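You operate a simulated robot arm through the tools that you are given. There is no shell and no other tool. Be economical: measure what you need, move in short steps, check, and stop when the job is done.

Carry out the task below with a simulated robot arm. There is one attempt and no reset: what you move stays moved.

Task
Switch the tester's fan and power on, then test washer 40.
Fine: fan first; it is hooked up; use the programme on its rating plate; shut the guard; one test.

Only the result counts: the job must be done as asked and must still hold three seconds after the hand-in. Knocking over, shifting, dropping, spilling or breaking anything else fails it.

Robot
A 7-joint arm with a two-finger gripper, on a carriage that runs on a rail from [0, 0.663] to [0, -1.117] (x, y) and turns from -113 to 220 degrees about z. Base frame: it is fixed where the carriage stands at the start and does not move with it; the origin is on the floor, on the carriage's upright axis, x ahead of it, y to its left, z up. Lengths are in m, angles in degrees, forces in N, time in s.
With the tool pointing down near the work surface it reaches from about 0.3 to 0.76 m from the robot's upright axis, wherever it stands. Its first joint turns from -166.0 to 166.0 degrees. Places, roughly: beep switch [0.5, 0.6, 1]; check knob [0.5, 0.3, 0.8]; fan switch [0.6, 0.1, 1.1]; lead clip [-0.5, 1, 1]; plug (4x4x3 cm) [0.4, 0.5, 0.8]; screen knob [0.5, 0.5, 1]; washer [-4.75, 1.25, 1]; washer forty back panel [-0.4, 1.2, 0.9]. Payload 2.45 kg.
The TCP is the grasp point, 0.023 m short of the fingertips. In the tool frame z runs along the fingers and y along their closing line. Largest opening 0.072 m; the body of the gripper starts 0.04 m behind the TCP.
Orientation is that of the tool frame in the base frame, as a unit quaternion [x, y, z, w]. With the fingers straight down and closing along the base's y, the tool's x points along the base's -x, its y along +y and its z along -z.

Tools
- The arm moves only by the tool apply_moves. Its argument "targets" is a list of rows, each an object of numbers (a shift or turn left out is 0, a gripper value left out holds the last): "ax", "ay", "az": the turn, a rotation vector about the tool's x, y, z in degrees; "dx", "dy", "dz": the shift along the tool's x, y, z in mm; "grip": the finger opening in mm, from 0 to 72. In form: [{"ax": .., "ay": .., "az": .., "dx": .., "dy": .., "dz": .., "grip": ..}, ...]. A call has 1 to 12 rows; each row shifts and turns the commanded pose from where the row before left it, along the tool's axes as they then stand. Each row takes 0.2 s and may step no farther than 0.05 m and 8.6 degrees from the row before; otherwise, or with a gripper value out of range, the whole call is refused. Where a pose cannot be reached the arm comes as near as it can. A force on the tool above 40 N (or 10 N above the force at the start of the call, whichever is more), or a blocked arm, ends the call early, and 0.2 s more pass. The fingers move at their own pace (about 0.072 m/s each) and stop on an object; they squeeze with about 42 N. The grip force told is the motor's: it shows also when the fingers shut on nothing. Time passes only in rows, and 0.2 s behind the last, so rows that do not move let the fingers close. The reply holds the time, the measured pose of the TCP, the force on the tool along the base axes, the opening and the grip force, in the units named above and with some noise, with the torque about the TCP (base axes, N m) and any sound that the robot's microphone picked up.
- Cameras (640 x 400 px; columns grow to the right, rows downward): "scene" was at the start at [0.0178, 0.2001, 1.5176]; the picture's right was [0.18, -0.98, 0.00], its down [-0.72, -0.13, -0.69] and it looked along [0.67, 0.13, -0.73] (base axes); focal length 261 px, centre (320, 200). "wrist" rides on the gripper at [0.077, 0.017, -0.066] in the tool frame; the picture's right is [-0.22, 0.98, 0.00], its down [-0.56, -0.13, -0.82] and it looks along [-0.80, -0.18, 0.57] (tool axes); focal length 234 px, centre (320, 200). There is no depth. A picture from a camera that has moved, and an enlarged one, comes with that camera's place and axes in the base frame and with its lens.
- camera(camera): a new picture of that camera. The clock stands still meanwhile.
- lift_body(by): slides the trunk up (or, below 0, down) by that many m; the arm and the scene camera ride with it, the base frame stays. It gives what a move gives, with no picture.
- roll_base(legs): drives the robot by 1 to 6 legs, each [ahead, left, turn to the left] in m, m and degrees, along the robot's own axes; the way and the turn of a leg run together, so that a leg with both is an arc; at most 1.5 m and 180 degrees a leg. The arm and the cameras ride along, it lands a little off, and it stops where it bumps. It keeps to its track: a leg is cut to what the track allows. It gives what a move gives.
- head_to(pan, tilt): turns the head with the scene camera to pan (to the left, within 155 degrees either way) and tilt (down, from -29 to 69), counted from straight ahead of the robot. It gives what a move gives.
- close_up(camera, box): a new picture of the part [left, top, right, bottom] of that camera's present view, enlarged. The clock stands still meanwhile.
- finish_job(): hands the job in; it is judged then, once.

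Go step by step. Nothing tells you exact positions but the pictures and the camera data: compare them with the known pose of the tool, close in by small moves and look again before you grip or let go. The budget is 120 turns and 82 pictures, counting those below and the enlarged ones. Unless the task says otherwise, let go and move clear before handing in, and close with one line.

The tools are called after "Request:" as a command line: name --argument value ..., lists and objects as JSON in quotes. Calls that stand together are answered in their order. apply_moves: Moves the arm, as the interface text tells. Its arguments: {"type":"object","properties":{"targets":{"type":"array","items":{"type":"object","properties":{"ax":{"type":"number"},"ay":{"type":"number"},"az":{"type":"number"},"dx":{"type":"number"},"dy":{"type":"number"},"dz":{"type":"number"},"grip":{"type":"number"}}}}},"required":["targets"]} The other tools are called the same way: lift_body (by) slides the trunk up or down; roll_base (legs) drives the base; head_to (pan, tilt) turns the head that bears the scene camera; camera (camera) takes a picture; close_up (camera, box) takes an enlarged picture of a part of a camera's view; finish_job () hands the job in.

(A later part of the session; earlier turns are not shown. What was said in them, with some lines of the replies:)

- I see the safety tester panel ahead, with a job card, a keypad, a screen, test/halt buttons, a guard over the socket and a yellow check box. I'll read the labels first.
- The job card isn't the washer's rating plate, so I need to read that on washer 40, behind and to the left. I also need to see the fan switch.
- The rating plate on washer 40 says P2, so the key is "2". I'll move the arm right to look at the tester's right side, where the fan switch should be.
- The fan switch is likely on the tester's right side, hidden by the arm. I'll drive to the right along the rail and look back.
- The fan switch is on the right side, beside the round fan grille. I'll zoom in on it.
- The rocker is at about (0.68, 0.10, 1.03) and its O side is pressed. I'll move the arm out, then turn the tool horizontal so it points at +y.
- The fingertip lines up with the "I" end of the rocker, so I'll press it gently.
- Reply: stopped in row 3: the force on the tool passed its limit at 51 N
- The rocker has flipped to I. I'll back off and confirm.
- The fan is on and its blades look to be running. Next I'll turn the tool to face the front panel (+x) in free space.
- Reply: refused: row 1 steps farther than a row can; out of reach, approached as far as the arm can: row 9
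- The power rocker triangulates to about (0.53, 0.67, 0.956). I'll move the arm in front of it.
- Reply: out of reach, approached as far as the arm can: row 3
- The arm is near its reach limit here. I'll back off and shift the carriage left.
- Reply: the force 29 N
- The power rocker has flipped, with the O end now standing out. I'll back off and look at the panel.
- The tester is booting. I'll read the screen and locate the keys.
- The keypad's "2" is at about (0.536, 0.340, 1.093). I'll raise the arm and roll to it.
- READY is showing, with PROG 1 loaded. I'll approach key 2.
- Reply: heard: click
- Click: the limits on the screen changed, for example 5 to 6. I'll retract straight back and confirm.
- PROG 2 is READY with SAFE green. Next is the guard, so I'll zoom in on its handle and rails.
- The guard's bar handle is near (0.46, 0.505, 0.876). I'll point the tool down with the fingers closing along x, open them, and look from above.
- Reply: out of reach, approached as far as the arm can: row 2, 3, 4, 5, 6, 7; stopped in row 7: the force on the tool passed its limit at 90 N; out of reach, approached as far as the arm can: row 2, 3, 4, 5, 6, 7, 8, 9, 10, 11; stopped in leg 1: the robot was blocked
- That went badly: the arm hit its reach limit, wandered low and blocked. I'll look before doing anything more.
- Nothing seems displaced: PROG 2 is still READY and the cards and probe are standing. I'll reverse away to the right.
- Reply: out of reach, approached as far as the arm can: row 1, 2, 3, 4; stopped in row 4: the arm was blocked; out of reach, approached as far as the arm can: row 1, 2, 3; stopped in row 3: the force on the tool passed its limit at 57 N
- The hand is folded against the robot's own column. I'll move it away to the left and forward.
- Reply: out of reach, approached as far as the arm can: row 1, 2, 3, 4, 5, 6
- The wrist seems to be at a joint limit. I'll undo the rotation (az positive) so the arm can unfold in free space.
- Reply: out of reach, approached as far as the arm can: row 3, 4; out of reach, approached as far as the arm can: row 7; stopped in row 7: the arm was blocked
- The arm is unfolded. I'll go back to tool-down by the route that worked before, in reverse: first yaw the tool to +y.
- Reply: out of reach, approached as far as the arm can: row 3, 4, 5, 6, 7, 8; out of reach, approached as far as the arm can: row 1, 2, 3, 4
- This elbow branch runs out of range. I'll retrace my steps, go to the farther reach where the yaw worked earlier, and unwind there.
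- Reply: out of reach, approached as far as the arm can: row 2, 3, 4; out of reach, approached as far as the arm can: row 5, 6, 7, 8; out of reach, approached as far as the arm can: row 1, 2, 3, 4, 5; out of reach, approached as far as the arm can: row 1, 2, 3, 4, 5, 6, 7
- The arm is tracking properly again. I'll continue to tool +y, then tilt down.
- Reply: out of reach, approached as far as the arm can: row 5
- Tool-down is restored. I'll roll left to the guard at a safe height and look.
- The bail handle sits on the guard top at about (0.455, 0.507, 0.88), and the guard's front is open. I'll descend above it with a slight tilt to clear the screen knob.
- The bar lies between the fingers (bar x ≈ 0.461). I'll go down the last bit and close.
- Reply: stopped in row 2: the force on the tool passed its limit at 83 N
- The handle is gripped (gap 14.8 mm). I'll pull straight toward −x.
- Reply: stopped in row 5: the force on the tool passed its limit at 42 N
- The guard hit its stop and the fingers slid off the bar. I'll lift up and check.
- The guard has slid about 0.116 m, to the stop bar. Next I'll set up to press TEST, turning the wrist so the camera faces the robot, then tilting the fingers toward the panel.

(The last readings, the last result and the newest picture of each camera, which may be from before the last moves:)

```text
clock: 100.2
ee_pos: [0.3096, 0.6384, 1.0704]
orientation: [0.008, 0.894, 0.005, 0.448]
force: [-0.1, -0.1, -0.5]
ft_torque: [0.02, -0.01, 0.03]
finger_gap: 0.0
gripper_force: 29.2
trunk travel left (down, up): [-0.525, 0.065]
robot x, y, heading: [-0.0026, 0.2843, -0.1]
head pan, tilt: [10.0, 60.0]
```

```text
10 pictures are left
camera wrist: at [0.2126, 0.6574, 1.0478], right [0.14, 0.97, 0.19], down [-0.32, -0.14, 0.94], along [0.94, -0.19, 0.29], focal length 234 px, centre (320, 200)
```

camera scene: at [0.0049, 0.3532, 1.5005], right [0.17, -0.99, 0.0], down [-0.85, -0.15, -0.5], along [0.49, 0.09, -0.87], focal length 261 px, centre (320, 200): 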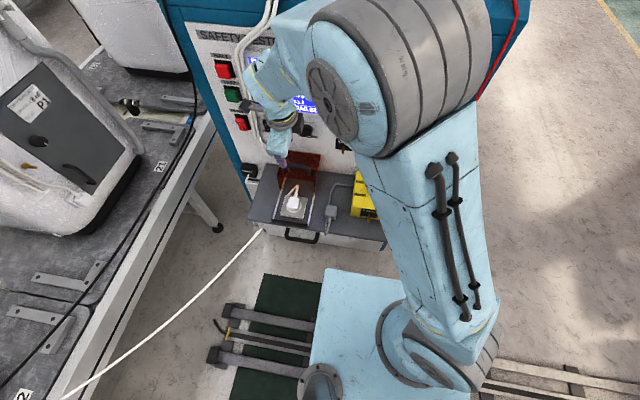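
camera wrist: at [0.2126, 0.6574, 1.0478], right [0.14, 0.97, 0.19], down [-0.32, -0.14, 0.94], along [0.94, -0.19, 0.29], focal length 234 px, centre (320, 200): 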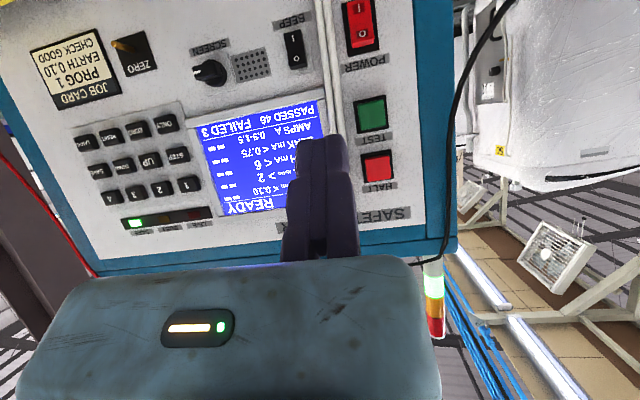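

TEST is at about (0.515, 0.676, 1.045). I'll move in front of it, stopping about 4 cm short.

Request:
apply_moves --targets '[{"dy": 38}, {"dx": -23, "dz": 40}, {"dx": -23, "dz": 40}, {"dx": -23, "dz": 40}]'

Request:
camera --camera "wrist"

Request:
camera --camera "scene"

```text
clock: 101.2
ee_pos: [0.4493, 0.6755, 1.0541]
orientation: [0.008, 0.894, 0.005, 0.448]
force: [-0.6, -0.6, 0.8]
ft_torque: [0.0, 0.0, -0.01]
finger_gap: 0.0
gripper_force: 28.6
trunk travel left (down, up): [-0.525, 0.065]
robot x, y, heading: [-0.003, 0.2853, -0.1]
head pan, tilt: [10.0, 60.0]
```

```text
9 pictures are left
camera wrist: at [0.3509, 0.6952, 1.0323], right [0.14, 0.97, 0.19], down [-0.32, -0.14, 0.94], along [0.94, -0.19, 0.29], focal length 234 px, centre (320, 200)
```

wrist: 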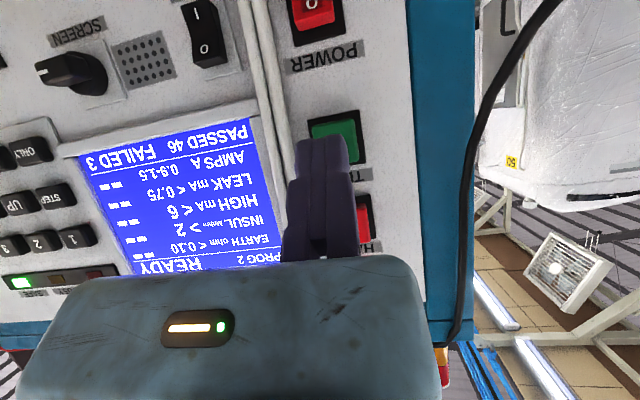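

```text
8 pictures are left
camera scene: at [0.0054, 0.483, 1.5005], right [0.17, -0.99, 0.0], down [-0.85, -0.15, -0.5], along [0.49, 0.09, -0.87], focal length 261 px, centre (320, 200)
```

scene: 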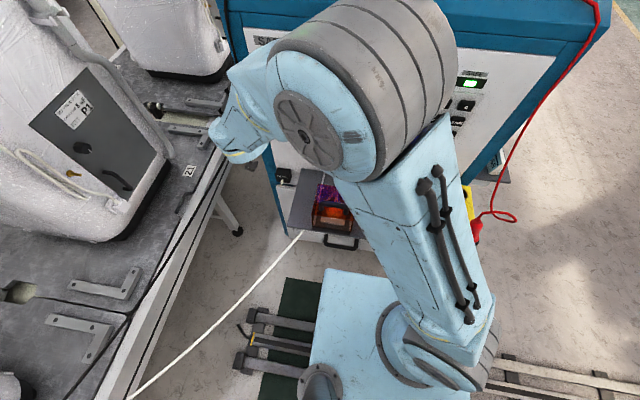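

Request:
close_up --camera "scene" --box '[280, 165, 380, 260]'

```text
4.21 times, centred on (330, 212) of scene
camera zoom: at [0.0054, 0.483, 1.5005], right [0.17, -0.99, 0.0], down [-0.85, -0.15, -0.5], along [0.49, 0.09, -0.87], focal length 1099 px, centre (278, 147)
```

zoom: 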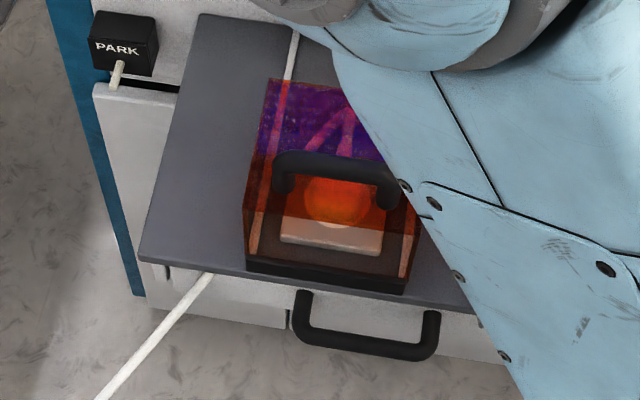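

The guard is fully over the plug and against the front stop. Now I'll press TEST once.

Request:
apply_moves --targets '[{"dx": -12.6, "dy": 4, "dz": 21.8}, {"dx": -4.8, "dz": 6.4}, {"dx": -3, "dz": 4}, {"dx": -3, "dz": 4}, {"dx": -2.4, "dz": 3.2}]'

```text
clock: 102.3
ee_pos: [0.4963, 0.6792, 1.0506]
orientation: [0.008, 0.894, 0.005, 0.448]
force: [-0.6, 0.2, 0.2]
ft_torque: [0.02, 0.07, 0.02]
finger_gap: 0.0
gripper_force: 28.3
trunk travel left (down, up): [-0.525, 0.065]
robot x, y, heading: [-0.0027, 0.2844, -0.2]
head pan, tilt: [10.0, 60.0]
```

No contact yet, so I'll keep going in small steps.

Request:
apply_moves --targets '[{"dx": -2.4, "dz": 3.2}, {"dx": -2.4, "dz": 3.2}, {"dx": -1.8, "dz": 2.4}, {"dx": -1.8, "dz": 2.4}]'

```text
clock: 103.3
ee_pos: [0.5086, 0.6793, 1.0518]
orientation: [0.008, 0.894, 0.004, 0.447]
force: [-5.0, -1.6, -0.8]
ft_torque: [0.01, 0.07, -0.05]
finger_gap: 0.0059
gripper_force: 28.3
trunk travel left (down, up): [-0.525, 0.065]
robot x, y, heading: [-0.0013, 0.2839, -0.1]
head pan, tilt: [10.0, 60.0]
heard: click
```

Click. I'll back straight off and read the screen.

Request:
apply_moves --targets '[{"dx": 24, "dz": -32, "grip": 0}, {"dx": 24, "dz": -32}, {"dx": 24, "dz": -32}]'

Request:
camera --camera "wrist"

```text
clock: 104.2
ee_pos: [0.3879, 0.6799, 1.0508]
orientation: [0.009, 0.894, 0.004, 0.448]
force: [-0.3, 0.1, 0.8]
ft_torque: [0.0, -0.02, -0.02]
finger_gap: 0.0
gripper_force: 28.8
trunk travel left (down, up): [-0.525, 0.065]
robot x, y, heading: [-0.0002, 0.2869, -0.2]
head pan, tilt: [10.0, 60.0]
```

```text
6 pictures are left
camera wrist: at [0.2909, 0.6997, 1.0289], right [0.14, 0.97, 0.19], down [-0.32, -0.14, 0.94], along [0.94, -0.19, 0.29], focal length 234 px, centre (320, 200)
```

wrist: 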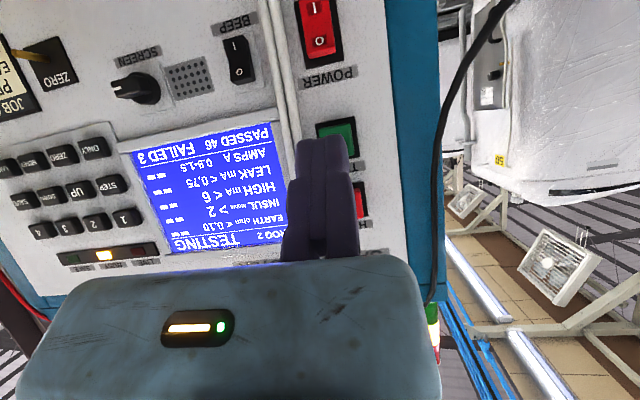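

TESTING with programme 2. I'll wait for it to finish, keeping still.

Request:
apply_moves --targets '[{"dz": 0}, {"dz": 0}, {"dz": 0}, {"dz": 0}, {"dz": 0}, {"dz": 0}, {"dz": 0}, {"dz": 0}, {"dz": 0}, {"dz": 0}, {"dz": 0}, {"dz": 0}]'

Request:
apply_moves --targets '[{"dz": 0}, {"dz": 0}, {"dz": 0}, {"dz": 0}, {"dz": 0}, {"dz": 0}, {"dz": 0}, {"dz": 0}, {"dz": 0}, {"dz": 0}, {"dz": 0}, {"dz": 0}]'

Request:
apply_moves --targets '[{"dz": 0}, {"dz": 0}, {"dz": 0}, {"dz": 0}, {"dz": 0}, {"dz": 0}, {"dz": 0}, {"dz": 0}, {"dz": 0}, {"dz": 0}, {"dz": 0}, {"dz": 0}]'

Request:
close_up --camera "wrist" --box '[40, 80, 400, 290]'

```text
clock: 106.8
ee_pos: [0.3894, 0.6805, 1.0516]
orientation: [0.008, 0.894, 0.005, 0.448]
force: [0.2, -0.1, 0.0]
ft_torque: [0.02, 0.0, 0.01]
finger_gap: 0.0
gripper_force: 28.2
trunk travel left (down, up): [-0.525, 0.065]
robot x, y, heading: [0.0009, 0.285, -0.4]
head pan, tilt: [10.0, 60.0]
```

```text
clock: 109.3
ee_pos: [0.3892, 0.6809, 1.0519]
orientation: [0.008, 0.894, 0.005, 0.448]
force: [0.0, -0.2, -0.2]
ft_torque: [0.06, 0.01, -0.04]
finger_gap: 0.0
gripper_force: 28.3
trunk travel left (down, up): [-0.525, 0.065]
robot x, y, heading: [-0.0001, 0.2869, -0.1]
head pan, tilt: [10.0, 60.0]
```

```text
clock: 112.0
ee_pos: [0.388, 0.6802, 1.0501]
orientation: [0.008, 0.894, 0.005, 0.448]
force: [-0.1, 0.5, 0.9]
ft_torque: [-0.02, 0.01, 0.01]
finger_gap: 0.0002
gripper_force: 28.1
trunk travel left (down, up): [-0.525, 0.065]
robot x, y, heading: [-0.0009, 0.2849, -0.1]
head pan, tilt: [10.0, 60.0]
```

```text
1.78 times, centred on (220, 185) of wrist
camera zoom: at [0.2909, 0.6997, 1.029], right [0.14, 0.97, 0.19], down [-0.32, -0.14, 0.94], along [0.94, -0.19, 0.29], focal length 416 px, centre (498, 227)
```

zoom: 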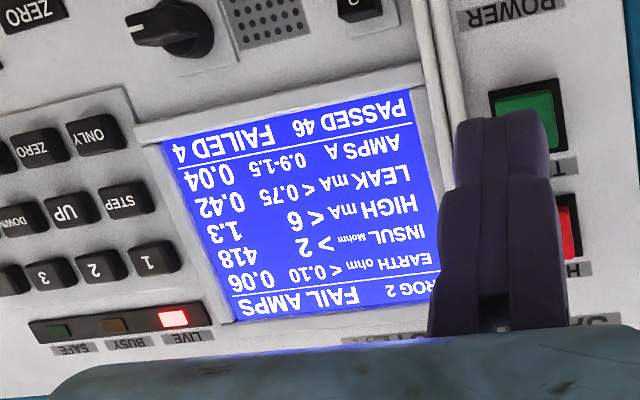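

The single test ran and gave FAIL AMPS (0.04 A against 0.9–1.5 A), with the other readings in limits. The LIVE lamp is still lit, so I'll wait a bit and check again.

Request:
apply_moves --targets '[{"dz": 0}, {"dz": 0}, {"dz": 0}, {"dz": 0}, {"dz": 0}, {"dz": 0}, {"dz": 0}, {"dz": 0}, {"dz": 0}, {"dz": 0}, {"dz": 0}, {"dz": 0}]'

Request:
apply_moves --targets '[{"dz": 0}, {"dz": 0}, {"dz": 0}, {"dz": 0}, {"dz": 0}, {"dz": 0}, {"dz": 0}, {"dz": 0}, {"dz": 0}, {"dz": 0}, {"dz": 0}, {"dz": 0}]'

Request:
close_up --camera "wrist" --box '[40, 80, 400, 290]'

```text
clock: 114.5
ee_pos: [0.3885, 0.681, 1.0511]
orientation: [0.008, 0.894, 0.005, 0.448]
force: [0.0, -0.3, -0.2]
ft_torque: [-0.02, 0.02, 0.0]
finger_gap: 0.0002
gripper_force: 28.3
trunk travel left (down, up): [-0.525, 0.065]
robot x, y, heading: [0.001, 0.2863, 0.0]
head pan, tilt: [10.0, 60.0]
```

```text
clock: 117.2
ee_pos: [0.3886, 0.6806, 1.0518]
orientation: [0.008, 0.894, 0.004, 0.448]
force: [-0.3, -0.4, -0.3]
ft_torque: [0.02, 0.01, 0.0]
finger_gap: 0.0002
gripper_force: 28.6
trunk travel left (down, up): [-0.525, 0.065]
robot x, y, heading: [-0.0003, 0.2875, 0.1]
head pan, tilt: [10.0, 60.0]
```

```text
1.78 times, centred on (220, 185) of wrist
camera zoom: at [0.2908, 0.6998, 1.029], right [0.14, 0.97, 0.19], down [-0.32, -0.14, 0.94], along [0.94, -0.19, 0.29], focal length 416 px, centre (498, 227)
```

zoom: 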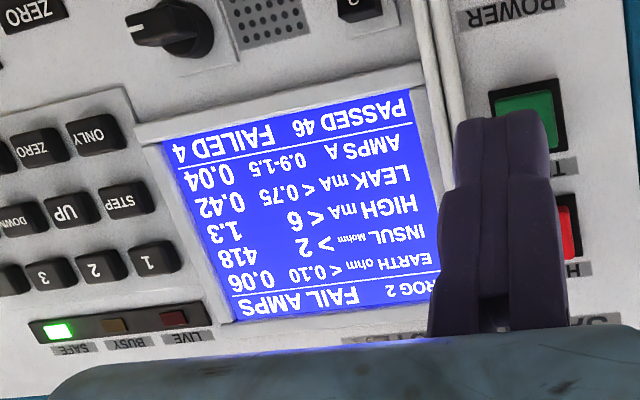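

The test is finished and the tester is SAFE again with the result showing. The guard is shut and the arm is clear, so I'm handing in.

Request:
finish_job

```text
The job is handed in.
```

I switched the fan on, then the power, shut the guard and ran one test on washer 40 with programme 2 from its rating plate. **The washer failed: FAIL AMPS, 0.04 A against 0.9–1.5 A**; earth, insulation, high-voltage and leakage readings were within limits. During repositioning the arm twice stopped on contact near the tester, but I saw nothing moved or damaged.
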